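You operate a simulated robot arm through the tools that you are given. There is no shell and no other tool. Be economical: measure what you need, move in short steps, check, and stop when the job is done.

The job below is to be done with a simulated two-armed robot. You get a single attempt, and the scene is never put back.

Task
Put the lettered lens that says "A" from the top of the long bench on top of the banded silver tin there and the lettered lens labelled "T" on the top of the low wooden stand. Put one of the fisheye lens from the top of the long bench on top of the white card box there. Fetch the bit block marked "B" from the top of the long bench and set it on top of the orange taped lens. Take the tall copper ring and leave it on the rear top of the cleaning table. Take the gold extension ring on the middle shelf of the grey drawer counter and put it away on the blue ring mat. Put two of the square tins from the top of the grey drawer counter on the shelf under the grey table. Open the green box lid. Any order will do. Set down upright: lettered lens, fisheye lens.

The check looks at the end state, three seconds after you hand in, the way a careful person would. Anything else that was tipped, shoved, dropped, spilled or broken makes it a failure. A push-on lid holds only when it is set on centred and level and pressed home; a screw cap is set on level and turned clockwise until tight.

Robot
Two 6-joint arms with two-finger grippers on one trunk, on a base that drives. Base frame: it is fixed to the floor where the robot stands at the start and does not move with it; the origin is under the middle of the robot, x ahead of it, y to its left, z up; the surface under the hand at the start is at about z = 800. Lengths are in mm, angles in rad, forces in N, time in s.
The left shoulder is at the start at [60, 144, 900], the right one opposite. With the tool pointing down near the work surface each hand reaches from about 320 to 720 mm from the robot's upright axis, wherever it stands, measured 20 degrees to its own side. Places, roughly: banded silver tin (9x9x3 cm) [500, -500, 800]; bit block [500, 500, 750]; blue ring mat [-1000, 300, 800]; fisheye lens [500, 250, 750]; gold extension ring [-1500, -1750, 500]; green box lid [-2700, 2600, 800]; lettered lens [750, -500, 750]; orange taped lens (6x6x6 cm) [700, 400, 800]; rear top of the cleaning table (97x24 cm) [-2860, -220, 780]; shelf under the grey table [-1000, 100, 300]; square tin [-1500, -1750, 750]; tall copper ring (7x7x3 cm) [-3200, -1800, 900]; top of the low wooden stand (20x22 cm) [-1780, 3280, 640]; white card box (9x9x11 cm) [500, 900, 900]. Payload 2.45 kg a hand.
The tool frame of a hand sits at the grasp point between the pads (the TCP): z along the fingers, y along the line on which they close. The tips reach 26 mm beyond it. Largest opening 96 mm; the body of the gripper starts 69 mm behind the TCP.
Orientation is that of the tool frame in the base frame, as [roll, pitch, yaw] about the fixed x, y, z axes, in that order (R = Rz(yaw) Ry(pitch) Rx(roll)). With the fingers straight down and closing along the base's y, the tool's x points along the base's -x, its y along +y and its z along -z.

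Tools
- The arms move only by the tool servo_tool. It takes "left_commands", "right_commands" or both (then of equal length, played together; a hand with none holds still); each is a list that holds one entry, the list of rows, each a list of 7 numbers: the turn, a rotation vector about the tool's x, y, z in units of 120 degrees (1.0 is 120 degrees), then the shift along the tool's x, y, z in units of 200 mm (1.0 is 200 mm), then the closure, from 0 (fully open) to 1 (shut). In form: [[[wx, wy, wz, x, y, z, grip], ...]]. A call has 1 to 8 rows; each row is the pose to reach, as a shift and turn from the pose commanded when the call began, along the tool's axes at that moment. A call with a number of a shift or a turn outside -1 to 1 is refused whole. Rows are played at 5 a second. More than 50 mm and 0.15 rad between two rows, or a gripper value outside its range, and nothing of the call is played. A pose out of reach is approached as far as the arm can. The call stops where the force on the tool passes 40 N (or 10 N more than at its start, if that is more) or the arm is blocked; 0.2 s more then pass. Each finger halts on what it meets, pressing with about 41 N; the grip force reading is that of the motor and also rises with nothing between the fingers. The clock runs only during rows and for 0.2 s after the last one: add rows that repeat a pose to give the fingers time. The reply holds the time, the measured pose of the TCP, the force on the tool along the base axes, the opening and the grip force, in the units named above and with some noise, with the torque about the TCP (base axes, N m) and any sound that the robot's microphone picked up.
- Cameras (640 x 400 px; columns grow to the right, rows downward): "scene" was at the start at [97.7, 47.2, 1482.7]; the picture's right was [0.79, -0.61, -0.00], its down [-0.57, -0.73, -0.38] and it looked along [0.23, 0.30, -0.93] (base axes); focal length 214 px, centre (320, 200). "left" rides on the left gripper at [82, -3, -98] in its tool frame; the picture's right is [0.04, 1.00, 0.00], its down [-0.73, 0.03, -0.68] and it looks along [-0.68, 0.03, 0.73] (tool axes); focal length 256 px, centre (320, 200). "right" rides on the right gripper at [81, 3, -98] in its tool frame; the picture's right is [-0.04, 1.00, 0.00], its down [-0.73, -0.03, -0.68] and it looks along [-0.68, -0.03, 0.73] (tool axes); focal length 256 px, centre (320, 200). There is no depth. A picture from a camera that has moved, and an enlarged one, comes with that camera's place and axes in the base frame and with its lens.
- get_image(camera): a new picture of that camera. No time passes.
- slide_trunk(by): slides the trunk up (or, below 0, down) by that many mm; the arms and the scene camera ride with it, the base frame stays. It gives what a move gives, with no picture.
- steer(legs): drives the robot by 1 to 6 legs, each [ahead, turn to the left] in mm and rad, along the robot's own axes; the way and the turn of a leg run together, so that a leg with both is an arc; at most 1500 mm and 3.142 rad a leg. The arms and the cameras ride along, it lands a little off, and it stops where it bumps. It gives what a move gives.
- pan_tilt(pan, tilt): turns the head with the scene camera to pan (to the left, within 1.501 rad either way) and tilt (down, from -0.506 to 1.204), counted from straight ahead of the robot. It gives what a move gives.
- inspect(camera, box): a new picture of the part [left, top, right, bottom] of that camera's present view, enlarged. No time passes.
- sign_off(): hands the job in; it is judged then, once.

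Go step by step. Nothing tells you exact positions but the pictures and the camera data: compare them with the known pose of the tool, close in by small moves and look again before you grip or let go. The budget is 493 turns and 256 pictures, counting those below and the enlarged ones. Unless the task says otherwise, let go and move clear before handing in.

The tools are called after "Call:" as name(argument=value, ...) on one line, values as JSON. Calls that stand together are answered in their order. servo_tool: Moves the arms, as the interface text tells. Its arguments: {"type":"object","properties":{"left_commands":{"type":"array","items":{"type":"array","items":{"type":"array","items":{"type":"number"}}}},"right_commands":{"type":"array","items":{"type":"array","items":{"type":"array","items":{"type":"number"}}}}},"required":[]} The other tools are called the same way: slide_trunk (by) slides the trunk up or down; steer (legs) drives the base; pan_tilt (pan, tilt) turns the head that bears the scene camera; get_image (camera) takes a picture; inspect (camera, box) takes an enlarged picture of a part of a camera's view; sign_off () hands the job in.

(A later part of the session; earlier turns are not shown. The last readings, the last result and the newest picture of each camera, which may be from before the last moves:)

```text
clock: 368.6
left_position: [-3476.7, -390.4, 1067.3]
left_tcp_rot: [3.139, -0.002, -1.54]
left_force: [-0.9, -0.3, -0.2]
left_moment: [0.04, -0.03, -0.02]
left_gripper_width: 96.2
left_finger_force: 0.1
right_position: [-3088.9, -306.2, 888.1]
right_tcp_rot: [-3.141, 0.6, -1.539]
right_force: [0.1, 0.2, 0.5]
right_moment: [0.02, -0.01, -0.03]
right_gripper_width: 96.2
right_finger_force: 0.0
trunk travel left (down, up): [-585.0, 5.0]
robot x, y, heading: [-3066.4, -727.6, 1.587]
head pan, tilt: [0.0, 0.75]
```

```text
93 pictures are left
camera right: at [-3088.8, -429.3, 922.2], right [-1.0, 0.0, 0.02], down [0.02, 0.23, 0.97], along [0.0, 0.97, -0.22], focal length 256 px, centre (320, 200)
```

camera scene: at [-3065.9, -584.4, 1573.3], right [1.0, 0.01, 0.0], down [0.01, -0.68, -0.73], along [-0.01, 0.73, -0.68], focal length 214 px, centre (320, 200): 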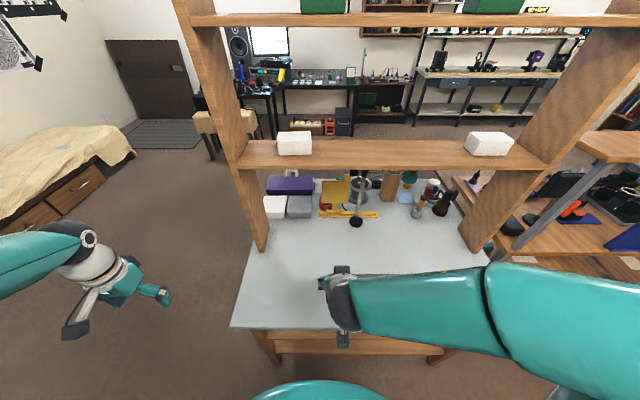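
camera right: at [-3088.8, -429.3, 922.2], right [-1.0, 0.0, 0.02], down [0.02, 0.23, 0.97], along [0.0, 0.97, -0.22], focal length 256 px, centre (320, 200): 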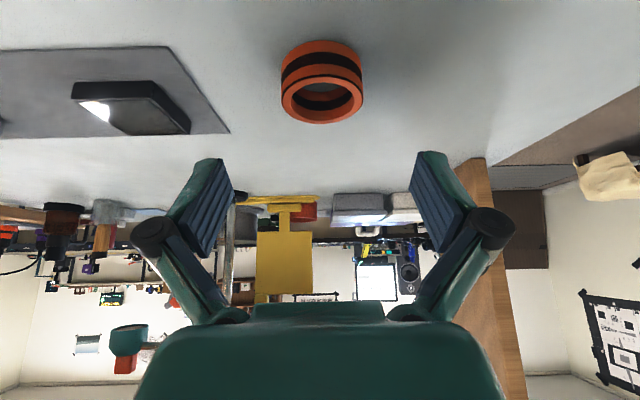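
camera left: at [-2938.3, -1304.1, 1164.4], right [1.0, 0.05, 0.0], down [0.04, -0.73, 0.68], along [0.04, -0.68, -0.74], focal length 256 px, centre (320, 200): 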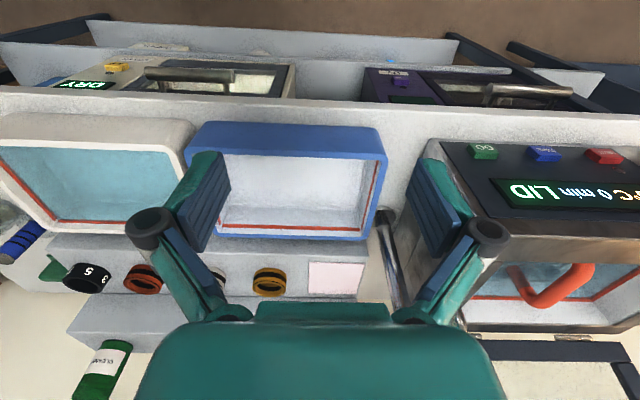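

The ring stands on the rear strip. I straighten the right hand and head for the grey drawer counter.

Call:
servo_tool(right_commands=[[[0, 0, 0, 0, 0, -0.2, 0], [0, 0.07, 0, 0, 0, -0.4, 0], [0, 0.14, 0, 0, 0, -0.5, 0], [0, 0.21, 0, 0, 0, -0.5, 0], [0, 0.28, 0, 0, 0, -0.5, 0], [0, 0.287, 0, 0, 0, -0.5, 0]]])

Call:
steer(legs=[[-330, 0], [0, -1.0]])

Call:
steer(legs=[[0, -0.6], [1500, 0]])

Call:
pan_tilt(pan=-0.8, tilt=0.6)

Call:
get_image(camera="scene")

```text
clock: 370.0
left_position: [-3476.4, -390.1, 1068.4]
left_tcp_rot: [3.141, -0.006, -1.539]
left_force: [-0.2, 0.9, -1.0]
left_moment: [0.02, -0.01, -0.02]
left_gripper_width: 95.9
left_finger_force: 0.1
right_position: [-3088.0, -365.3, 969.5]
right_tcp_rot: [3.139, -0.004, -1.541]
right_force: [-0.7, 0.4, 0.1]
right_moment: [-0.01, 0.01, 0.0]
right_gripper_width: 95.7
right_finger_force: 0.0
trunk travel left (down, up): [-585.0, 5.0]
robot x, y, heading: [-3066.7, -728.9, 1.586]
head pan, tilt: [0.0, 0.75]
```

```text
clock: 375.1
left_position: [-2999.7, -536.0, 1068.3]
left_tcp_rot: [3.141, -0.003, -2.53]
left_force: [-0.4, 0.0, 0.0]
left_moment: [0.03, 0.01, -0.03]
left_gripper_width: 96.0
left_finger_force: 0.1
right_position: [-2764.3, -847.0, 968.8]
right_tcp_rot: [-3.141, -0.005, -2.528]
right_force: [0.5, 0.1, -0.1]
right_moment: [-0.03, 0.05, 0.01]
right_gripper_width: 95.9
right_finger_force: 0.1
trunk travel left (down, up): [-585.0, 5.0]
robot x, y, heading: [-3080.3, -1037.8, 0.597]
head pan, tilt: [0.0, 0.75]
```

```text
clock: 384.4
left_position: [-1259.1, -650.0, 1068.8]
left_tcp_rot: [3.139, -0.002, -3.112]
left_force: [0.6, -0.1, -0.1]
left_moment: [-0.04, 0.01, -0.03]
left_gripper_width: 95.9
left_finger_force: 0.1
right_position: [-1233.2, -1038.6, 968.5]
right_tcp_rot: [3.141, -0.003, -3.112]
right_force: [-1.0, -0.1, 0.1]
right_moment: [0.01, 0.02, -0.02]
right_gripper_width: 95.8
right_finger_force: 0.1
trunk travel left (down, up): [-585.0, 5.0]
robot x, y, heading: [-1602.5, -1025.2, 0.012]
head pan, tilt: [0.0, 0.75]
```

```text
clock: 385.5
left_position: [-1259.2, -649.6, 1069.9]
left_tcp_rot: [3.138, -0.003, -3.111]
left_force: [-0.5, 1.0, 0.1]
left_moment: [-0.03, -0.02, 0.04]
left_gripper_width: 96.0
left_finger_force: 0.0
right_position: [-1233.2, -1039.0, 969.5]
right_tcp_rot: [-3.14, -0.004, -3.112]
right_force: [0.0, 0.0, 0.7]
right_moment: [0.01, -0.03, 0.0]
right_gripper_width: 95.8
right_finger_force: 0.1
trunk travel left (down, up): [-585.0, 5.0]
robot x, y, heading: [-1599.2, -1027.0, 0.014]
head pan, tilt: [-0.799, 0.6]
```

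```text
92 pictures are left
camera scene: at [-1475.4, -1084.9, 1586.3], right [-0.71, -0.71, 0.0], down [-0.4, 0.4, -0.82], along [0.58, -0.58, -0.57], focal length 214 px, centre (320, 200)
```

scene: 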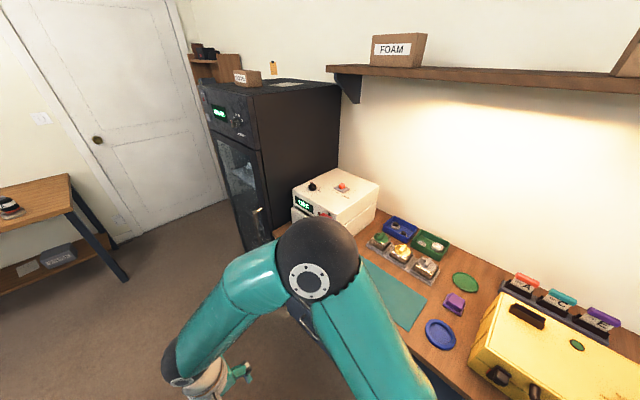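

Call:
steer(legs=[[0, -0.8]])

Call:
steer(legs=[[0, -0.78]])

Call:
pan_tilt(pan=0.0, tilt=0.8)

Call:
get_image(camera="scene")

Call:
get_image(camera="right")

```text
clock: 388.3
left_position: [-1095.0, -1018.7, 1068.8]
left_tcp_rot: [3.141, -0.003, 2.351]
left_force: [0.0, -0.6, -0.2]
left_moment: [-0.01, 0.01, 0.02]
left_gripper_width: 95.9
left_finger_force: 0.0
right_position: [-1360.8, -1302.3, 969.9]
right_tcp_rot: [-3.141, -0.004, 2.351]
right_force: [-0.2, -1.1, 0.3]
right_moment: [0.0, 0.02, 0.0]
right_gripper_width: 96.2
right_finger_force: 0.1
trunk travel left (down, up): [-585.0, 5.0]
robot x, y, heading: [-1580.2, -1005.0, -0.803]
head pan, tilt: [-0.799, 0.6]
```

```text
clock: 391.0
left_position: [-1243.5, -1357.8, 1070.9]
left_tcp_rot: [3.138, -0.003, 1.569]
left_force: [0.3, 0.0, 0.1]
left_moment: [-0.03, -0.02, -0.03]
left_gripper_width: 96.0
left_finger_force: 0.1
right_position: [-1634.5, -1372.0, 970.4]
right_tcp_rot: [3.14, -0.003, 1.575]
right_force: [-0.6, 0.2, -0.1]
right_moment: [0.0, 0.0, 0.0]
right_gripper_width: 96.1
right_finger_force: 0.0
trunk travel left (down, up): [-585.0, 5.0]
robot x, y, heading: [-1554.4, -1004.1, -1.581]
head pan, tilt: [-0.799, 0.6]
```

```text
clock: 392.1
left_position: [-1244.3, -1356.8, 1069.3]
left_tcp_rot: [3.141, -0.004, 1.571]
left_force: [0.4, 0.3, 0.5]
left_moment: [-0.02, -0.02, 0.03]
left_gripper_width: 96.2
left_finger_force: 0.0
right_position: [-1632.7, -1370.5, 970.0]
right_tcp_rot: [3.141, -0.004, 1.574]
right_force: [0.5, -0.7, 0.2]
right_moment: [0.02, 0.03, -0.02]
right_gripper_width: 96.0
right_finger_force: 0.0
trunk travel left (down, up): [-585.0, 5.0]
robot x, y, heading: [-1551.2, -1004.4, -1.579]
head pan, tilt: [0.0, 0.799]
```

```text
91 pictures are left
camera scene: at [-1551.1, -1145.3, 1569.5], right [-1.0, 0.01, 0.0], down [0.01, 0.72, -0.7], along [-0.01, -0.7, -0.72], focal length 214 px, centre (320, 200)
```

scene: 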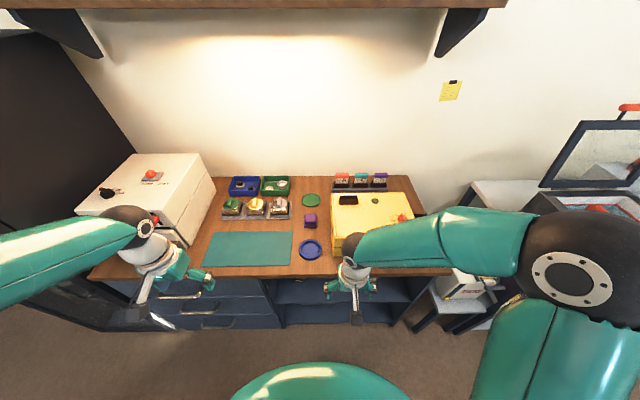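

```text
90 pictures are left
camera right: at [-1631.7, -1289.3, 1069.2], right [1.0, -0.04, 0.0], down [-0.03, -0.74, 0.68], along [-0.03, -0.68, -0.74], focal length 256 px, centre (320, 200)
```

right: 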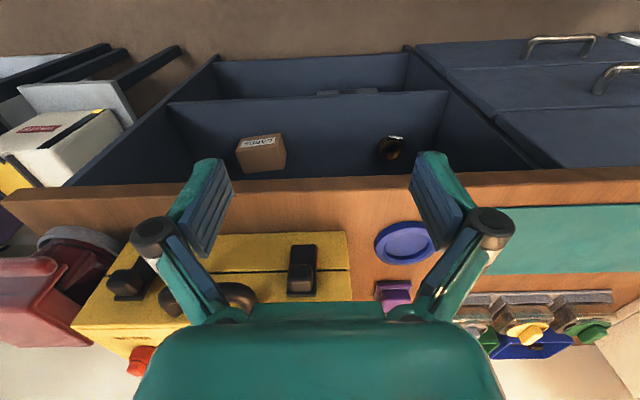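

Call:
inspect(camera="right", box=[220, 80, 460, 230])

Call:
inspect(camera="scene", box=[200, 165, 420, 275])

```text
2.67 times, centred on (340, 155) of right
camera zoom: at [-1631.7, -1289.3, 1069.2], right [1.0, -0.04, 0.0], down [-0.03, -0.74, 0.68], along [-0.03, -0.68, -0.74], focal length 683 px, centre (267, 320)
```

zoom: 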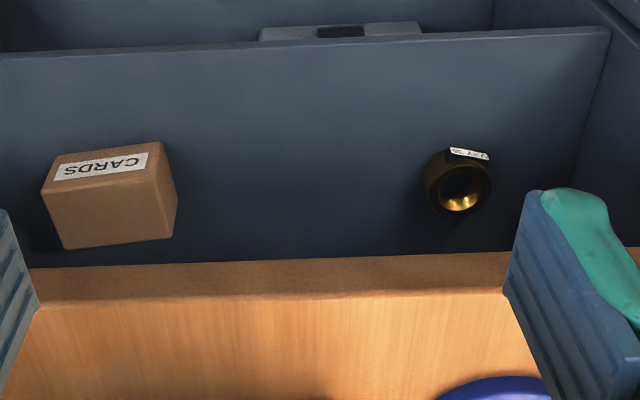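

```text
2.91 times, centred on (310, 220) of scene
camera zoom: at [-1551.1, -1145.3, 1569.5], right [-1.0, 0.01, 0.0], down [0.01, 0.72, -0.7], along [-0.01, -0.7, -0.72], focal length 624 px, centre (349, 142)
```

zoom: 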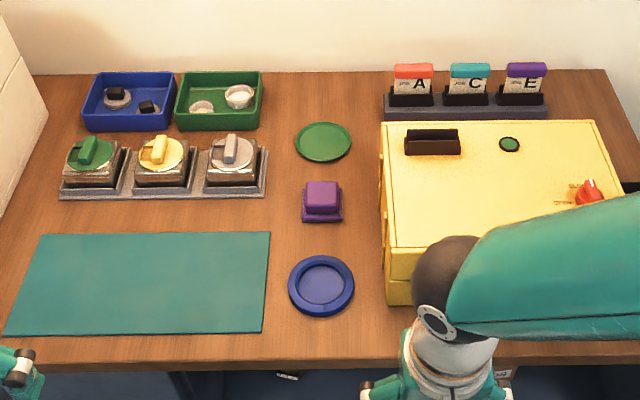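

The three square tins with knobbed lids stand in a tray at the back of the counter; the gold ring is on the middle shelf under the counter, near (-1468, -1637, 510). I'll take the ring first with the left hand, tilted forward, with the trunk lowered.

Call:
servo_tool(left_commands=[[[0, -0.07, 0, 0, -0.18, 0, 0], [0, -0.14, 0, 0, -0.36, 0, 0], [0, -0.21, 0, 0, -0.54, 0, 0], [0, -0.28, 0, 0, -0.72, 0, 0], [0, -0.35, 0, 0, -0.9, 0, 0], [0, -0.36, 0, 0, -1.0, 0, 0], [0, -0.36, 0, 0, -1.0, 0, 0]]], right_commands=[[[0, 0, 0, 0, -0.15, 0, 0], [0, 0, 0, 0, -0.3, 0, 0], [0, 0, 0, 0, -0.45, 0, 0], [0, 0, 0, 0, -0.6, 0, 0], [0, 0, 0, 0, -0.75, 0, 0], [0, 0, 0, 0, -0.75, 0, 0], [0, 0, 0, 0, -0.75, 0, 0]]])

Call:
slide_trunk(by=-380)

Call:
get_image(camera="left")

Call:
get_image(camera="scene")

```text
clock: 393.7
left_position: [-1462.9, -1386.1, 1096.7]
left_tcp_rot: [3.139, 0.75, 1.57]
left_force: [0.0, -0.4, -0.1]
left_moment: [0.02, -0.01, 0.0]
left_gripper_width: 96.0
left_finger_force: 0.1
left hand out of reach, approached as far as the arm can: row 4, 5, 6, 7
right_position: [-1783.4, -1371.1, 971.1]
right_tcp_rot: [3.139, -0.003, 1.571]
right_force: [-1.1, -0.2, 0.1]
right_moment: [-0.02, -0.01, -0.02]
right_gripper_width: 96.0
right_finger_force: 0.1
trunk travel left (down, up): [-585.0, 5.0]
robot x, y, heading: [-1551.8, -1006.2, -1.576]
head pan, tilt: [0.0, 0.799]
```

```text
clock: 397.4
left_position: [-1462.5, -1387.4, 717.7]
left_tcp_rot: [3.139, 0.749, 1.569]
left_force: [-0.6, 0.4, -0.2]
left_moment: [0.0, -0.01, 0.04]
left_gripper_width: 95.9
left_finger_force: 0.0
right_position: [-1782.4, -1370.8, 591.3]
right_tcp_rot: [-3.141, -0.003, 1.573]
right_force: [-0.2, -0.5, 0.2]
right_moment: [0.0, -0.02, 0.01]
right_gripper_width: 95.9
right_finger_force: 0.0
trunk travel left (down, up): [-205.0, 385.0]
robot x, y, heading: [-1552.0, -1008.9, -1.582]
head pan, tilt: [0.0, 0.799]
```

```text
87 pictures are left
camera left: at [-1466.3, -1260.7, 733.3], right [1.0, 0.03, -0.02], down [0.03, -0.08, 1.0], along [0.03, -1.0, -0.08], focal length 256 px, centre (320, 200)
```

left: 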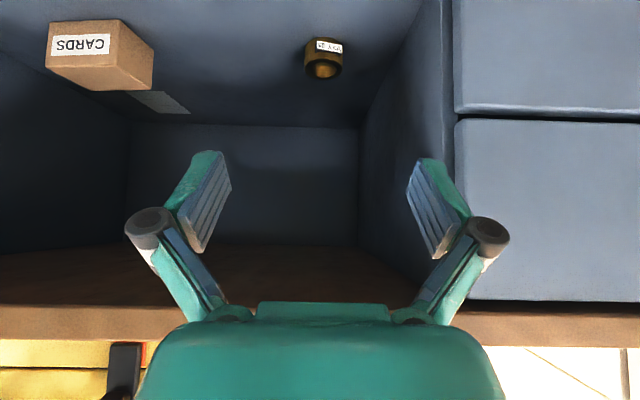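

```text
86 pictures are left
camera scene: at [-1551.1, -1145.2, 1189.5], right [-1.0, 0.01, 0.0], down [0.01, 0.72, -0.7], along [-0.01, -0.7, -0.72], focal length 214 px, centre (320, 200)
```

scene: 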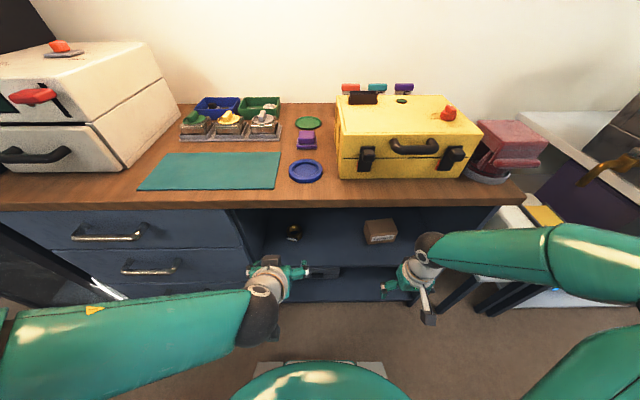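

Call:
servo_tool(left_commands=[[[0, 0, 0, 0.04, 0.01, 0.2, 0], [0, 0, 0, 0.08, 0.02, 0.4, 0], [0, 0, 0, 0.12, 0.03, 0.6, 0], [0, 0, 0, 0.16, 0.035, 0.8, 0], [0, 0, 0, 0.171, 0.035, 0.866, 0], [0, 0, 0, 0.171, 0.035, 0.866, 0]]])

Call:
get_image(camera="left")

```text
clock: 398.8
left_position: [-1454.4, -1481.9, 566.0]
left_tcp_rot: [3.139, 0.748, 1.571]
left_force: [0.2, -0.2, -0.2]
left_moment: [0.0, 0.04, 0.0]
left_gripper_width: 96.2
left_finger_force: 0.0
left hand out of reach, approached as far as the arm can: row 1
right_position: [-1781.5, -1370.8, 590.9]
right_tcp_rot: [3.141, -0.003, 1.571]
right_force: [0.9, 0.3, -0.6]
right_moment: [-0.02, 0.01, -0.01]
right_gripper_width: 95.8
right_finger_force: 0.0
trunk travel left (down, up): [-205.0, 385.0]
robot x, y, heading: [-1554.8, -1003.7, -1.579]
head pan, tilt: [0.0, 0.799]
```

```text
85 pictures are left
camera left: at [-1458.1, -1354.2, 583.2], right [1.0, 0.03, -0.02], down [0.03, -0.08, 1.0], along [0.03, -1.0, -0.08], focal length 256 px, centre (320, 200)
```

left: 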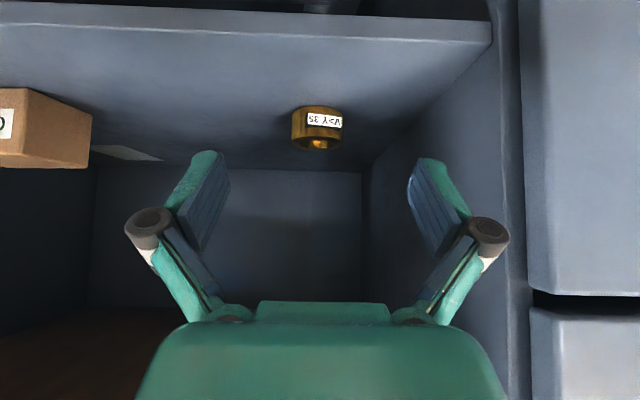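

Call:
servo_tool(left_commands=[[[0, 0, 0, -0.07, 0, 0.18, 0], [0, 0, 0, -0.14, 0, 0.36, 0], [0, 0, 0, -0.2, 0, 0.5, 0], [0, 0, 0, -0.2, 0, 0.5, 0]]])

Call:
get_image(camera="left")

Call:
get_image(camera="scene")

```text
clock: 399.8
left_position: [-1452.7, -1579.1, 522.8]
left_tcp_rot: [3.138, 0.75, 1.569]
left_force: [0.0, 0.4, 0.5]
left_moment: [-0.02, 0.0, 0.0]
left_gripper_width: 96.1
left_finger_force: 0.1
right_position: [-1781.4, -1370.3, 592.0]
right_tcp_rot: [3.141, -0.003, 1.572]
right_force: [-0.3, -0.1, -0.8]
right_moment: [0.03, 0.01, -0.02]
right_gripper_width: 95.9
right_finger_force: 0.0
trunk travel left (down, up): [-205.0, 385.0]
robot x, y, heading: [-1551.1, -1008.8, -1.577]
head pan, tilt: [0.0, 0.799]
```

```text
84 pictures are left
camera left: at [-1457.2, -1452.2, 539.6], right [1.0, 0.03, -0.02], down [0.03, -0.08, 1.0], along [0.03, -1.0, -0.08], focal length 256 px, centre (320, 200)
```

left: 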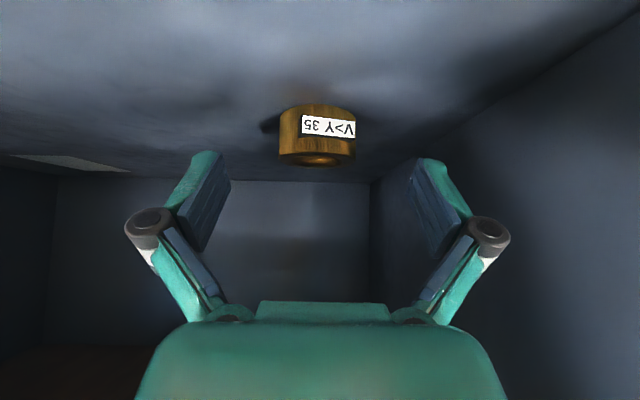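

```text
83 pictures are left
camera scene: at [-1551.1, -1145.6, 1189.4], right [-1.0, 0.01, 0.0], down [0.01, 0.72, -0.7], along [-0.01, -0.7, -0.72], focal length 214 px, centre (320, 200)
```

scene: 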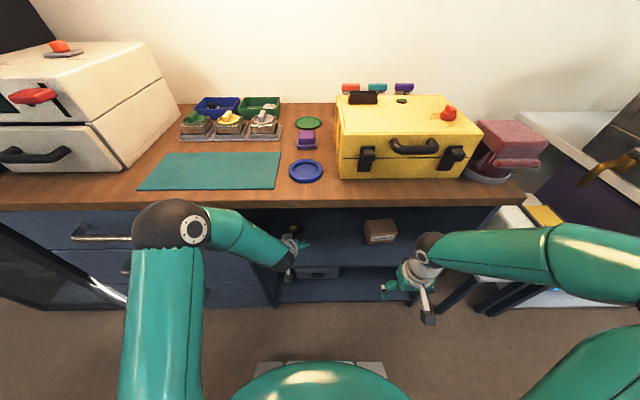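

Call:
servo_tool(left_commands=[[[0, 0, 0, -0.05, -0.01, 0.1, 0], [0, 0, 0, -0.08, -0.01, 0.2, 0], [0, 0, 0, -0.106, -0.01, 0.275, 0], [0, 0, 0, -0.106, -0.01, 0.275, 0]]])

Call:
get_image(camera="left")

```text
clock: 400.8
left_position: [-1456.2, -1631.7, 494.9]
left_tcp_rot: [3.139, 0.747, 1.57]
left_force: [0.4, 0.5, -0.8]
left_moment: [-0.01, 0.0, 0.03]
left_gripper_width: 96.0
left_finger_force: 0.2
right_position: [-1781.3, -1370.6, 590.4]
right_tcp_rot: [3.142, -0.004, 1.572]
right_force: [0.4, 0.4, -0.1]
right_moment: [0.01, 0.01, -0.03]
right_gripper_width: 95.9
right_finger_force: 0.1
trunk travel left (down, up): [-205.0, 385.0]
robot x, y, heading: [-1553.0, -1002.5, -1.578]
head pan, tilt: [0.0, 0.799]
```

```text
82 pictures are left
camera left: at [-1459.8, -1505.2, 511.6], right [1.0, 0.03, -0.02], down [0.03, -0.08, 1.0], along [0.03, -1.0, -0.08], focal length 256 px, centre (320, 200)
```

left: 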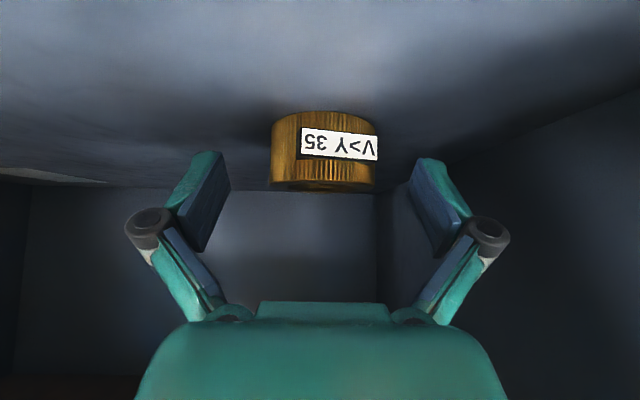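

Call:
servo_tool(left_commands=[[[0, 0, 0, 0, 0.008, 0, 0.2], [0, 0, 0, 0, 0.008, 0, 0.5], [0, 0, 0, 0, 0.008, 0, 1], [0, 0, 0, 0, 0.008, 0, 1], [0, 0, 0, 0, 0.008, 0, 1]]])

Call:
get_image(camera="left")

```text
clock: 402.0
left_position: [-1455.0, -1630.3, 496.5]
left_tcp_rot: [3.136, 0.75, 1.568]
left_force: [1.0, 0.5, 1.7]
left_moment: [0.02, -0.01, 0.03]
left_gripper_width: 60.0
left_finger_force: 41.1
right_position: [-1782.5, -1370.5, 590.7]
right_tcp_rot: [-3.141, -0.004, 1.571]
right_force: [0.7, -0.5, -0.7]
right_moment: [0.0, 0.0, 0.0]
right_gripper_width: 96.1
right_finger_force: 0.0
trunk travel left (down, up): [-205.0, 385.0]
robot x, y, heading: [-1553.5, -1004.2, -1.578]
head pan, tilt: [0.0, 0.799]
```

```text
81 pictures are left
camera left: at [-1458.7, -1504.5, 512.0], right [1.0, 0.03, -0.02], down [0.03, -0.08, 1.0], along [0.03, -1.0, -0.08], focal length 256 px, centre (320, 200)
```

left: 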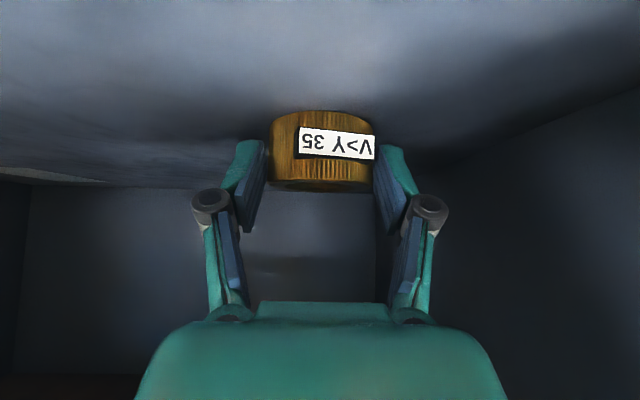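

The gold ring is gripped. I lift it off the shelf and draw it out.

Call:
servo_tool(left_commands=[[[0, 0, 0, -0.085, 0, -0.0915, 1], [0, 0, 0, 0.05, 0, -0.22, 1], [0, 0, 0, 0.2, 0, -0.36, 1], [0, 0, 0, 0.35, 0, -0.5, 1], [0, 0, 0, 0.5, 0, -0.64, 1], [0, 0, 0, 0.535, 0, -0.67, 1], [0, 0, 0, 0.535, 0, -0.67, 1]]])

Call:
get_image(camera="left")

```text
clock: 403.6
left_position: [-1453.8, -1460.9, 520.7]
left_tcp_rot: [3.139, 0.748, 1.569]
left_force: [0.2, -0.7, -1.5]
left_moment: [0.01, -0.01, -0.01]
left_gripper_width: 59.9
left_finger_force: 41.0
right_position: [-1782.9, -1371.5, 589.8]
right_tcp_rot: [3.141, -0.003, 1.574]
right_force: [1.1, -0.6, -0.3]
right_moment: [0.0, 0.0, -0.03]
right_gripper_width: 95.9
right_finger_force: 0.0
trunk travel left (down, up): [-205.0, 385.0]
robot x, y, heading: [-1552.0, -1005.7, -1.579]
head pan, tilt: [0.0, 0.799]
```

```text
80 pictures are left
camera left: at [-1457.5, -1334.8, 536.8], right [1.0, 0.03, -0.02], down [0.03, -0.08, 1.0], along [0.03, -1.0, -0.08], focal length 256 px, centre (320, 200)
```

left: 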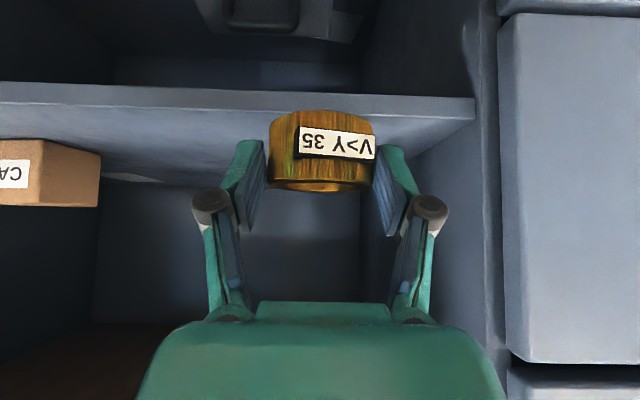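

I back out, raise the trunk and carry the ring round to the east side of the grey table.

Call:
steer(legs=[[-120, 0]])

Call:
slide_trunk(by=380)

Call:
steer(legs=[[0, 0.8]])

Call:
steer(legs=[[0, 0.76], [1370, 0]])

Call:
steer(legs=[[0, 0.8]])

Call:
steer(legs=[[0, 0.77]])

Call:
pan_tilt(pan=0.4, tilt=0.6)

Call:
get_image(camera="scene")

```text
clock: 404.9
left_position: [-1452.4, -1340.5, 520.4]
left_tcp_rot: [3.138, 0.748, 1.571]
left_force: [-0.4, 0.4, -0.9]
left_moment: [0.04, 0.01, -0.03]
left_gripper_width: 60.1
left_finger_force: 40.8
right_position: [-1780.8, -1250.5, 590.1]
right_tcp_rot: [-3.141, -0.001, 1.576]
right_force: [0.4, 0.7, -0.5]
right_moment: [0.04, -0.03, 0.02]
right_gripper_width: 95.9
right_finger_force: 0.0
trunk travel left (down, up): [-205.0, 385.0]
robot x, y, heading: [-1551.2, -882.3, -1.581]
head pan, tilt: [0.0, 0.799]
```

```text
clock: 408.5
left_position: [-1452.2, -1341.1, 899.7]
left_tcp_rot: [3.137, 0.75, 1.573]
left_force: [0.2, 0.2, -1.0]
left_moment: [0.03, 0.01, -0.02]
left_gripper_width: 59.9
left_finger_force: 41.0
right_position: [-1779.3, -1251.3, 971.0]
right_tcp_rot: [-3.141, -0.005, 1.577]
right_force: [0.0, 0.5, 0.3]
right_moment: [-0.03, 0.02, -0.01]
right_gripper_width: 96.0
right_finger_force: 0.0
trunk travel left (down, up): [-585.0, 5.0]
robot x, y, heading: [-1551.3, -882.0, -1.579]
head pan, tilt: [0.0, 0.799]
```

```text
clock: 411.4
left_position: [-1147.4, -1118.0, 900.0]
left_tcp_rot: [3.138, 0.748, 2.404]
left_force: [-0.2, 0.5, -1.0]
left_moment: [0.01, 0.04, 0.02]
left_gripper_width: 60.0
left_finger_force: 41.2
right_position: [-1435.2, -1301.4, 971.4]
right_tcp_rot: [3.141, -0.005, 2.406]
right_force: [0.5, -0.5, -0.8]
right_moment: [-0.03, -0.01, -0.01]
right_gripper_width: 96.1
right_finger_force: 0.1
trunk travel left (down, up): [-585.0, 5.0]
robot x, y, heading: [-1577.1, -911.4, -0.747]
head pan, tilt: [0.0, 0.799]
```

```text
clock: 414.3
left_position: [-1117.1, -762.1, 901.9]
left_tcp_rot: [3.141, 0.743, -3.114]
left_force: [-0.3, 1.3, -2.6]
left_moment: [-0.03, 0.02, -0.04]
left_gripper_width: 60.1
left_finger_force: 41.1
right_position: [-1200.8, -1092.2, 972.9]
right_tcp_rot: [-3.139, -0.003, -3.111]
right_force: [-0.3, 0.7, 0.0]
right_moment: [-0.06, -0.02, 0.0]
right_gripper_width: 96.2
right_finger_force: 0.0
trunk travel left (down, up): [-585.0, 5.0]
robot x, y, heading: [-1571.2, -942.5, 0.001]
head pan, tilt: [0.0, 0.799]
stopped in leg 2: the robot was blocked; the commanded pose is now the measured one
```

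```text
clock: 417.0
left_position: [-1374.6, -493.8, 901.0]
left_tcp_rot: [3.137, 0.742, -2.328]
left_force: [0.6, -0.3, -1.7]
left_moment: [-0.02, 0.04, 0.02]
left_gripper_width: 59.9
left_finger_force: 40.8
right_position: [-1199.4, -786.0, 972.3]
right_tcp_rot: [3.141, -0.006, -2.322]
right_force: [-0.4, -0.6, 1.2]
right_moment: [-0.01, 0.03, -0.02]
right_gripper_width: 96.2
right_finger_force: 0.2
trunk travel left (down, up): [-585.0, 5.0]
robot x, y, heading: [-1544.9, -967.6, 0.796]
head pan, tilt: [0.0, 0.799]
```

```text
clock: 419.7
left_position: [-1746.7, -503.6, 903.2]
left_tcp_rot: [3.107, 0.721, -1.557]
left_force: [1.2, 0.4, -0.9]
left_moment: [-0.08, -0.03, 0.01]
left_gripper_width: 59.7
left_finger_force: 40.8
right_position: [-1422.1, -593.3, 973.2]
right_tcp_rot: [3.141, -0.004, -1.554]
right_force: [0.8, 0.1, -0.2]
right_moment: [0.03, -0.01, -0.01]
right_gripper_width: 95.8
right_finger_force: 0.1
trunk travel left (down, up): [-585.0, 5.0]
robot x, y, heading: [-1517.1, -961.7, 1.559]
head pan, tilt: [0.0, 0.799]
```

```text
clock: 420.5
left_position: [-1746.3, -503.0, 905.4]
left_tcp_rot: [3.106, 0.721, -1.558]
left_force: [-0.1, 0.6, -0.3]
left_moment: [-0.02, -0.02, -0.01]
left_gripper_width: 59.9
left_finger_force: 41.0
right_position: [-1421.9, -595.8, 973.6]
right_tcp_rot: [3.14, -0.006, -1.553]
right_force: [0.6, 0.6, -0.6]
right_moment: [-0.06, 0.01, -0.02]
right_gripper_width: 96.1
right_finger_force: 0.0
trunk travel left (down, up): [-585.0, 5.0]
robot x, y, heading: [-1517.2, -964.4, 1.556]
head pan, tilt: [0.4, 0.6]
```

```text
79 pictures are left
camera scene: at [-1545.2, -819.4, 1586.3], right [0.93, 0.37, 0.0], down [0.21, -0.53, -0.82], along [-0.31, 0.76, -0.57], focal length 214 px, centre (320, 200)
```

scene: 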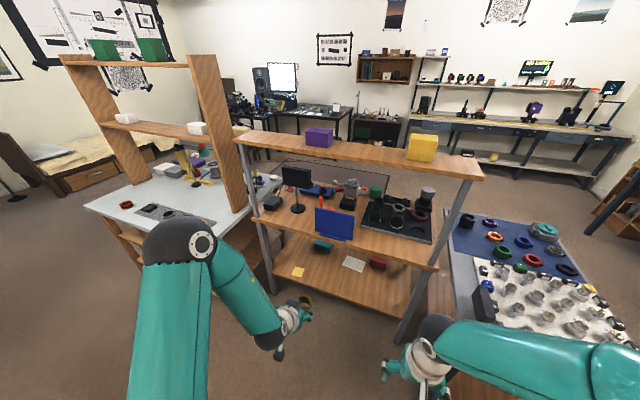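

Call:
get_image(camera="left")

```text
78 pictures are left
camera left: at [-1737.8, -629.8, 925.2], right [-1.0, -0.07, 0.0], down [-0.01, 0.1, 0.99], along [-0.07, 0.99, -0.1], focal length 256 px, centre (320, 200)
```

left: 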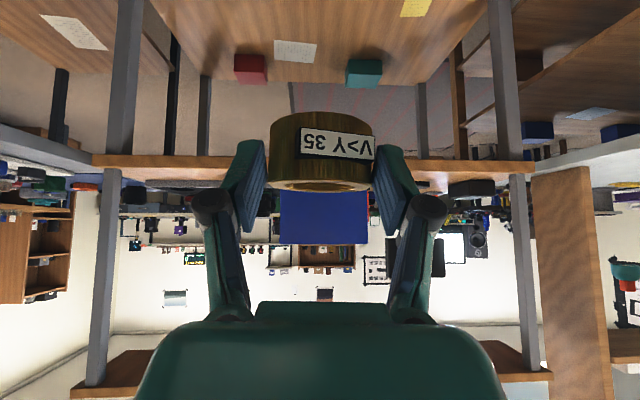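

Nothing was touched. I turn back east and drive along the aisle, in separate calls.

Call:
steer(legs=[[0, -0.8]])

Call:
steer(legs=[[0, -0.8]])

Call:
steer(legs=[[1350, 0]])

```text
clock: 423.3
left_position: [-1343.0, -477.6, 905.3]
left_tcp_rot: [3.105, 0.72, -2.363]
left_force: [0.0, 0.9, -0.6]
left_moment: [-0.03, 0.02, -0.02]
left_gripper_width: 59.5
left_finger_force: 41.0
right_position: [-1183.9, -776.2, 972.0]
right_tcp_rot: [3.14, -0.006, -2.359]
right_force: [0.2, 0.1, -0.4]
right_moment: [0.02, -0.01, -0.02]
right_gripper_width: 96.0
right_finger_force: 0.1
trunk travel left (down, up): [-585.0, 5.0]
robot x, y, heading: [-1534.3, -938.7, 0.749]
head pan, tilt: [0.4, 0.6]
```

```text
clock: 426.2
left_position: [-1070.2, -757.7, 906.2]
left_tcp_rot: [3.104, 0.722, 3.12]
left_force: [-0.8, -0.5, -1.4]
left_moment: [0.05, 0.05, 0.05]
left_gripper_width: 59.7
left_finger_force: 41.3
right_position: [-1171.9, -1081.4, 974.3]
right_tcp_rot: [3.138, -0.005, 3.128]
right_force: [-0.9, -0.3, -0.5]
right_moment: [0.05, 0.0, 0.03]
right_gripper_width: 96.0
right_finger_force: 0.0
trunk travel left (down, up): [-585.0, 5.0]
robot x, y, heading: [-1536.3, -904.9, -0.037]
head pan, tilt: [0.4, 0.6]
stopped in leg 1: the robot was blocked; the commanded pose is now the measured one
```

```text
clock: 432.9
left_position: [259.8, -840.1, 904.6]
left_tcp_rot: [3.106, 0.72, 3.091]
left_force: [0.0, 0.3, -2.0]
left_moment: [-0.01, 0.05, -0.05]
left_gripper_width: 60.0
left_finger_force: 41.1
right_position: [146.9, -1158.1, 975.2]
right_tcp_rot: [3.14, -0.006, 3.096]
right_force: [0.6, 0.9, -0.7]
right_moment: [-0.01, -0.02, 0.03]
right_gripper_width: 95.9
right_finger_force: 0.1
trunk travel left (down, up): [-585.0, 5.0]
robot x, y, heading: [-209.5, -973.7, -0.067]
head pan, tilt: [0.4, 0.6]
```

Call:
steer(legs=[[0, 0.8]])

Call:
steer(legs=[[0, 0.82]])

Call:
steer(legs=[[1230, 0]])

Call:
pan_tilt(pan=1.2, tilt=0.7)

Call:
get_image(camera="scene")

```text
clock: 435.7
left_position: [20.0, -544.3, 905.7]
left_tcp_rot: [3.107, 0.721, -2.393]
left_force: [0.3, 0.6, -0.9]
left_moment: [-0.05, 0.04, 0.02]
left_gripper_width: 59.8
left_finger_force: 41.0
right_position: [170.3, -846.9, 975.2]
right_tcp_rot: [3.14, -0.005, -2.389]
right_force: [0.6, 0.0, 0.1]
right_moment: [-0.03, 0.01, -0.04]
right_gripper_width: 96.0
right_finger_force: 0.1
trunk travel left (down, up): [-585.0, 5.0]
robot x, y, heading: [-186.1, -998.5, 0.727]
head pan, tilt: [0.4, 0.6]
```

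```text
clock: 438.7
left_position: [-387.8, -535.5, 906.7]
left_tcp_rot: [3.11, 0.721, -1.56]
left_force: [-0.9, 0.4, -1.0]
left_moment: [-0.03, -0.06, -0.07]
left_gripper_width: 60.0
left_finger_force: 41.1
right_position: [-63.1, -627.7, 976.6]
right_tcp_rot: [-3.14, -0.005, -1.557]
right_force: [-0.1, -0.6, -0.3]
right_moment: [0.02, -0.06, -0.02]
right_gripper_width: 95.9
right_finger_force: 0.1
trunk travel left (down, up): [-585.0, 5.0]
robot x, y, heading: [-156.8, -995.3, 1.552]
head pan, tilt: [0.4, 0.6]
stopped in leg 1: the robot was blocked; the commanded pose is now the measured one
```

```text
clock: 445.0
left_position: [-336.8, 699.4, 908.0]
left_tcp_rot: [3.107, 0.72, -1.584]
left_force: [0.3, 0.7, -1.1]
left_moment: [-0.03, -0.05, 0.0]
left_gripper_width: 59.5
left_finger_force: 40.8
right_position: [-13.5, 599.2, 976.1]
right_tcp_rot: [3.139, -0.005, -1.578]
right_force: [-0.1, 0.5, -0.6]
right_moment: [0.01, -0.02, 0.02]
right_gripper_width: 96.2
right_finger_force: 0.0
trunk travel left (down, up): [-585.0, 5.0]
robot x, y, heading: [-116.9, 232.4, 1.526]
head pan, tilt: [0.4, 0.6]
```

```text
clock: 446.1
left_position: [-336.8, 698.0, 908.0]
left_tcp_rot: [3.107, 0.721, -1.584]
left_force: [-0.1, 1.0, -1.2]
left_moment: [-0.06, -0.01, -0.02]
left_gripper_width: 59.8
left_finger_force: 40.8
right_position: [-14.9, 599.0, 977.6]
right_tcp_rot: [3.141, -0.005, -1.58]
right_force: [-0.5, 0.2, -0.6]
right_moment: [0.02, 0.0, -0.04]
right_gripper_width: 95.8
right_finger_force: 0.1
trunk travel left (down, up): [-585.0, 5.0]
robot x, y, heading: [-113.4, 230.2, 1.53]
head pan, tilt: [1.201, 0.7]
```

```text
77 pictures are left
camera scene: at [-189.1, 328.3, 1577.7], right [0.4, 0.92, 0.0], down [0.59, -0.26, -0.76], along [-0.7, 0.31, -0.64], focal length 214 px, centre (320, 200)
```

scene: 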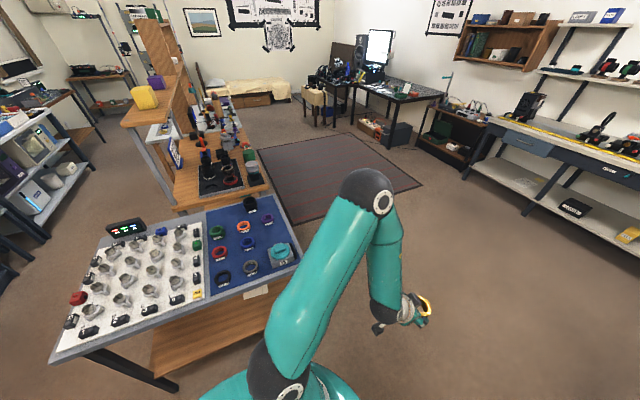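

Call:
inspect(camera="scene", box=[190, 185, 310, 300])

```text
3.48 times, centred on (250, 242) of scene
camera zoom: at [-189.1, 328.3, 1577.7], right [0.4, 0.92, 0.0], down [0.59, -0.26, -0.76], along [-0.7, 0.31, -0.64], focal length 746 px, centre (564, 52)
```

zoom: 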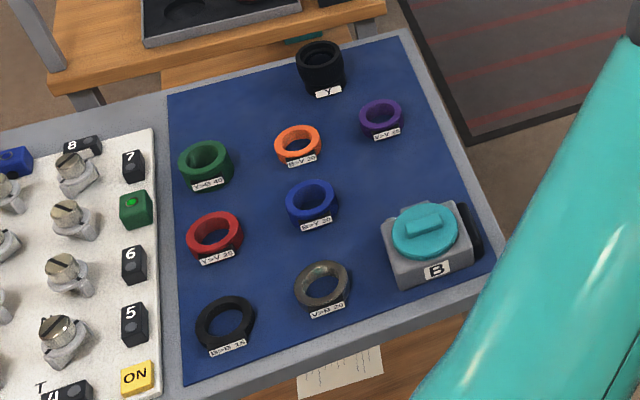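

The mat has a free spot near (-905, 405), between the purple ring and the grey unit B. I approach from the east side.

Call:
steer(legs=[[310, 0]])

Call:
steer(legs=[[0, 0.8]])

Call:
steer(legs=[[0, 0.8]])

Call:
pan_tilt(pan=0.0, tilt=0.85)

Call:
get_image(camera="scene")

```text
clock: 448.2
left_position: [-322.5, 1013.9, 908.3]
left_tcp_rot: [3.106, 0.723, -1.585]
left_force: [0.1, 0.6, -1.9]
left_moment: [-0.01, 0.01, -0.01]
left_gripper_width: 59.8
left_finger_force: 40.7
right_position: [0.0, 914.2, 977.1]
right_tcp_rot: [3.141, -0.005, -1.583]
right_force: [0.1, 0.9, -0.2]
right_moment: [-0.03, 0.01, -0.02]
right_gripper_width: 96.0
right_finger_force: 0.1
trunk travel left (down, up): [-585.0, 5.0]
robot x, y, heading: [-105.4, 547.1, 1.527]
head pan, tilt: [1.201, 0.7]
```

```text
clock: 450.9
left_position: [-584.4, 730.8, 912.0]
left_tcp_rot: [3.082, 0.7, -0.809]
left_force: [0.4, -0.4, -1.6]
left_moment: [-0.02, -0.02, -0.03]
left_gripper_width: 59.6
left_finger_force: 40.9
right_position: [-285.1, 880.7, 977.5]
right_tcp_rot: [3.14, -0.004, -0.805]
right_force: [-0.9, 0.2, 0.0]
right_moment: [0.01, 0.0, 0.02]
right_gripper_width: 96.0
right_finger_force: 0.0
trunk travel left (down, up): [-585.0, 5.0]
robot x, y, heading: [-77.3, 564.4, 2.3]
head pan, tilt: [1.201, 0.7]
```

```text
clock: 453.7
left_position: [-552.9, 319.9, 915.1]
left_tcp_rot: [3.058, 0.679, -0.001]
left_force: [0.4, 0.2, -1.6]
left_moment: [0.02, -0.04, 0.02]
left_gripper_width: 59.5
left_finger_force: 40.9
right_position: [-450.0, 634.1, 976.7]
right_tcp_rot: [3.139, -0.007, 0.0]
right_force: [0.2, -0.2, -0.3]
right_moment: [0.03, -0.01, 0.02]
right_gripper_width: 95.9
right_finger_force: 0.1
trunk travel left (down, up): [-585.0, 5.0]
robot x, y, heading: [-79.0, 603.1, 3.096]
head pan, tilt: [1.201, 0.7]
```

```text
clock: 455.1
left_position: [-552.0, 319.1, 916.1]
left_tcp_rot: [3.058, 0.679, -0.001]
left_force: [0.0, -0.4, -1.9]
left_moment: [-0.01, -0.03, -0.01]
left_gripper_width: 59.7
left_finger_force: 40.8
right_position: [-450.4, 633.4, 977.4]
right_tcp_rot: [3.141, -0.005, -0.002]
right_force: [-0.7, 1.2, 0.7]
right_moment: [0.01, -0.02, 0.0]
right_gripper_width: 96.2
right_finger_force: 0.0
trunk travel left (down, up): [-585.0, 5.0]
robot x, y, heading: [-77.0, 603.5, 3.099]
head pan, tilt: [0.0, 0.85]
```

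```text
75 pictures are left
camera scene: at [-217.3, 608.0, 1565.4], right [0.04, 1.0, 0.0], down [0.75, -0.03, -0.66], along [-0.66, 0.03, -0.75], focal length 214 px, centre (320, 200)
```

scene: 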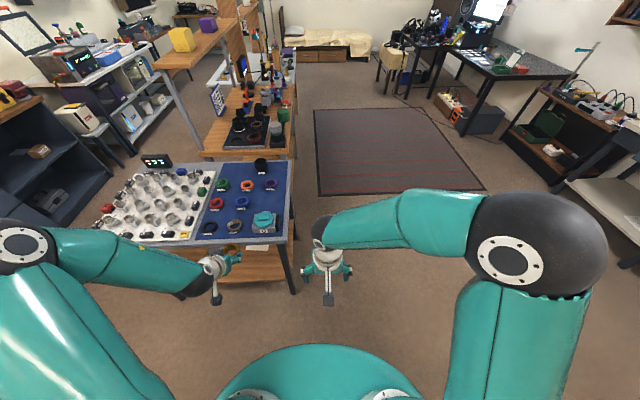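

Call:
steer(legs=[[200, 0]])

Call:
servo_tool(left_commands=[[[0.02, -0.017, 0, 0, -0.1, -0.1, 1], [0.04, -0.034, 0, 0, -0.25, -0.1, 1], [0.04, -0.034, 0, 0, -0.4, -0.1, 1], [0.04, -0.034, 0, 0, -0.4, -0.1, 1]]])

Call:
get_image(camera="scene")

Call:
get_image(camera="left")

```text
clock: 456.7
left_position: [-751.5, 330.5, 915.5]
left_tcp_rot: [3.058, 0.676, -0.006]
left_force: [-0.2, -0.2, -1.9]
left_moment: [0.06, -0.09, 0.02]
left_gripper_width: 59.4
left_finger_force: 40.7
right_position: [-648.5, 646.5, 977.9]
right_tcp_rot: [3.14, -0.007, -0.005]
right_force: [-0.6, 0.2, 0.8]
right_moment: [0.03, -0.06, 0.03]
right_gripper_width: 96.2
right_finger_force: 0.1
trunk travel left (down, up): [-585.0, 5.0]
robot x, y, heading: [-274.2, 611.5, 3.095]
head pan, tilt: [0.0, 0.85]
```

```text
clock: 457.7
left_position: [-748.3, 411.9, 926.0]
left_tcp_rot: [3.14, 0.749, -0.009]
left_force: [-0.3, 0.7, -0.6]
left_moment: [0.02, -0.01, 0.02]
left_gripper_width: 59.4
left_finger_force: 41.2
left hand out of reach, approached as far as the arm can: row 1, 2, 3, 4
right_position: [-647.0, 645.6, 977.7]
right_tcp_rot: [-3.141, -0.006, -0.004]
right_force: [-0.1, 0.3, -0.1]
right_moment: [0.02, -0.05, -0.02]
right_gripper_width: 95.7
right_finger_force: 0.0
trunk travel left (down, up): [-585.0, 5.0]
robot x, y, heading: [-280.3, 606.2, 3.091]
head pan, tilt: [0.0, 0.85]
```

```text
74 pictures are left
camera scene: at [-414.6, 617.8, 1565.4], right [0.05, 1.0, 0.0], down [0.75, -0.04, -0.66], along [-0.66, 0.03, -0.75], focal length 214 px, centre (320, 200)
```

scene: 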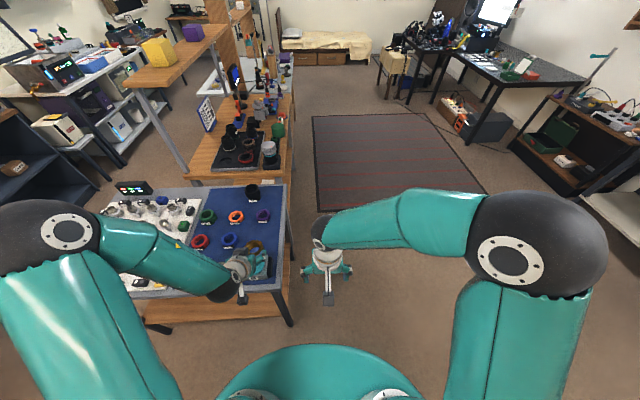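

```text
73 pictures are left
camera left: at [-621.8, 414.2, 943.0], right [0.02, -1.0, -0.03], down [-0.08, -0.03, 1.0], along [-1.0, -0.02, -0.08], focal length 256 px, centre (320, 200)
```

left: 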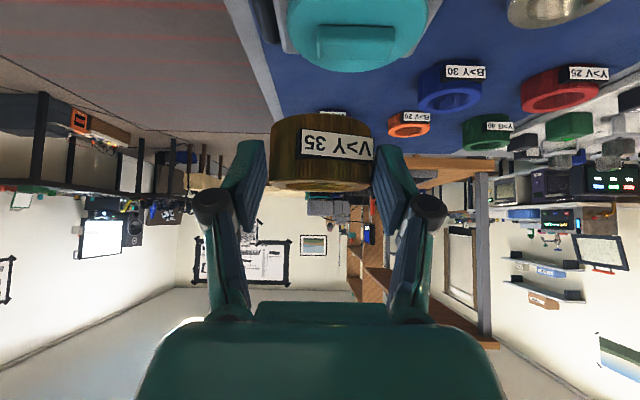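

Call:
servo_tool(left_commands=[[[0, 0, 0, -0.12, -0.01, 0.1, 1], [0, 0, 0, -0.22, -0.02, 0.22, 1], [0, 0, 0, -0.291, -0.035, 0.34, 1], [0, 0, 0, -0.291, -0.035, 0.407, 1], [0, 0, 0, -0.291, -0.035, 0.407, 1]]])

Call:
inspect(camera="scene", box=[160, 170, 320, 300])

Call:
get_image(camera="left")

```text
clock: 458.9
left_position: [-846.3, 418.6, 906.7]
left_tcp_rot: [3.138, 0.752, -0.011]
left_force: [-0.8, -0.2, -2.0]
left_moment: [-0.01, -0.04, 0.02]
left_gripper_width: 51.8
left_finger_force: 40.6
right_position: [-647.3, 646.2, 978.0]
right_tcp_rot: [3.14, -0.005, -0.006]
right_force: [0.0, 0.3, 0.1]
right_moment: [0.04, 0.05, -0.01]
right_gripper_width: 96.2
right_finger_force: 0.1
trunk travel left (down, up): [-585.0, 5.0]
robot x, y, heading: [-273.0, 607.0, 3.092]
head pan, tilt: [0.0, 0.85]
```

```text
3.08 times, centred on (240, 235) of scene
camera zoom: at [-414.4, 618.3, 1565.4], right [0.05, 1.0, 0.0], down [0.75, -0.04, -0.66], along [-0.66, 0.03, -0.75], focal length 660 px, centre (566, 92)
```

zoom: 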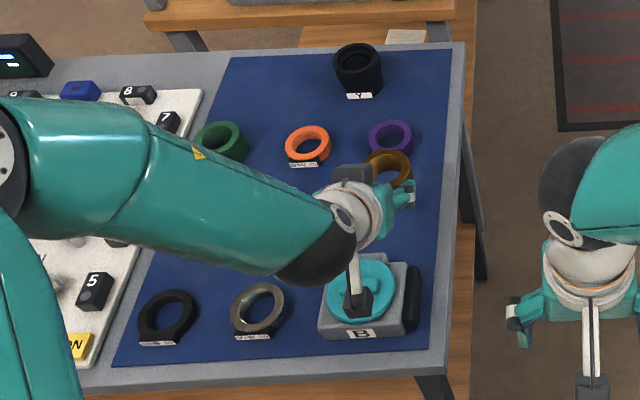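

```text
71 pictures are left
camera left: at [-719.7, 420.8, 922.4], right [0.02, -1.0, -0.03], down [-0.07, -0.03, 1.0], along [-1.0, -0.02, -0.07], focal length 256 px, centre (320, 200)
```

left: 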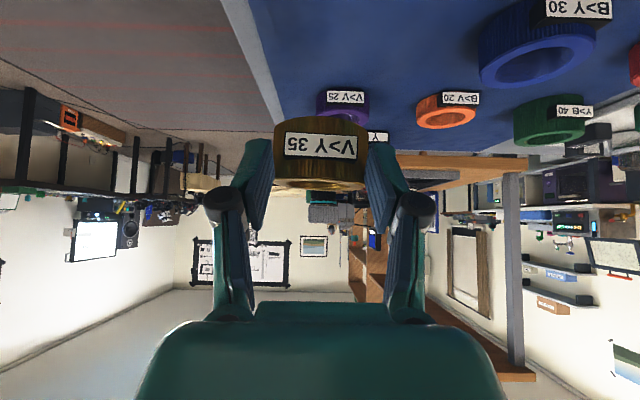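

The ring is creeping forward in the fingers, so I set it down promptly, a little back from the purple ring.

Call:
servo_tool(left_commands=[[[0, 0, 0, 0.08, 0, 0.055, 1], [0, 0, 0, 0.16, 0, 0.11, 1], [0, 0, 0, 0.22, 0, 0.155, 1], [0, 0, 0, 0.22, 0, 0.155, 1]]])

Call:
get_image(camera="left")

```text
clock: 459.9
left_position: [-834.8, 420.2, 853.7]
left_tcp_rot: [3.138, 0.751, -0.009]
left_force: [0.4, 0.2, -1.0]
left_moment: [-0.02, -0.02, 0.02]
left_gripper_width: 52.1
left_finger_force: 41.3
right_position: [-647.4, 646.6, 978.2]
right_tcp_rot: [3.141, -0.002, -0.004]
right_force: [0.2, 0.4, 0.4]
right_moment: [0.03, -0.03, 0.01]
right_gripper_width: 96.2
right_finger_force: 0.1
trunk travel left (down, up): [-585.0, 5.0]
robot x, y, heading: [-274.5, 612.6, 3.091]
head pan, tilt: [0.0, 0.85]
```

```text
70 pictures are left
camera left: at [-708.1, 421.9, 869.7], right [0.02, -1.0, -0.03], down [-0.07, -0.03, 1.0], along [-1.0, -0.02, -0.07], focal length 256 px, centre (320, 200)
```

left: 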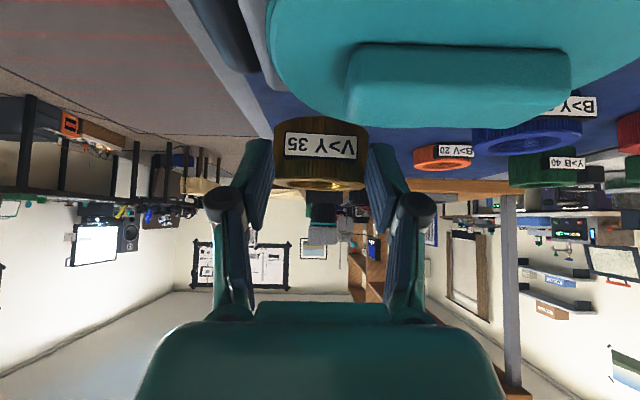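

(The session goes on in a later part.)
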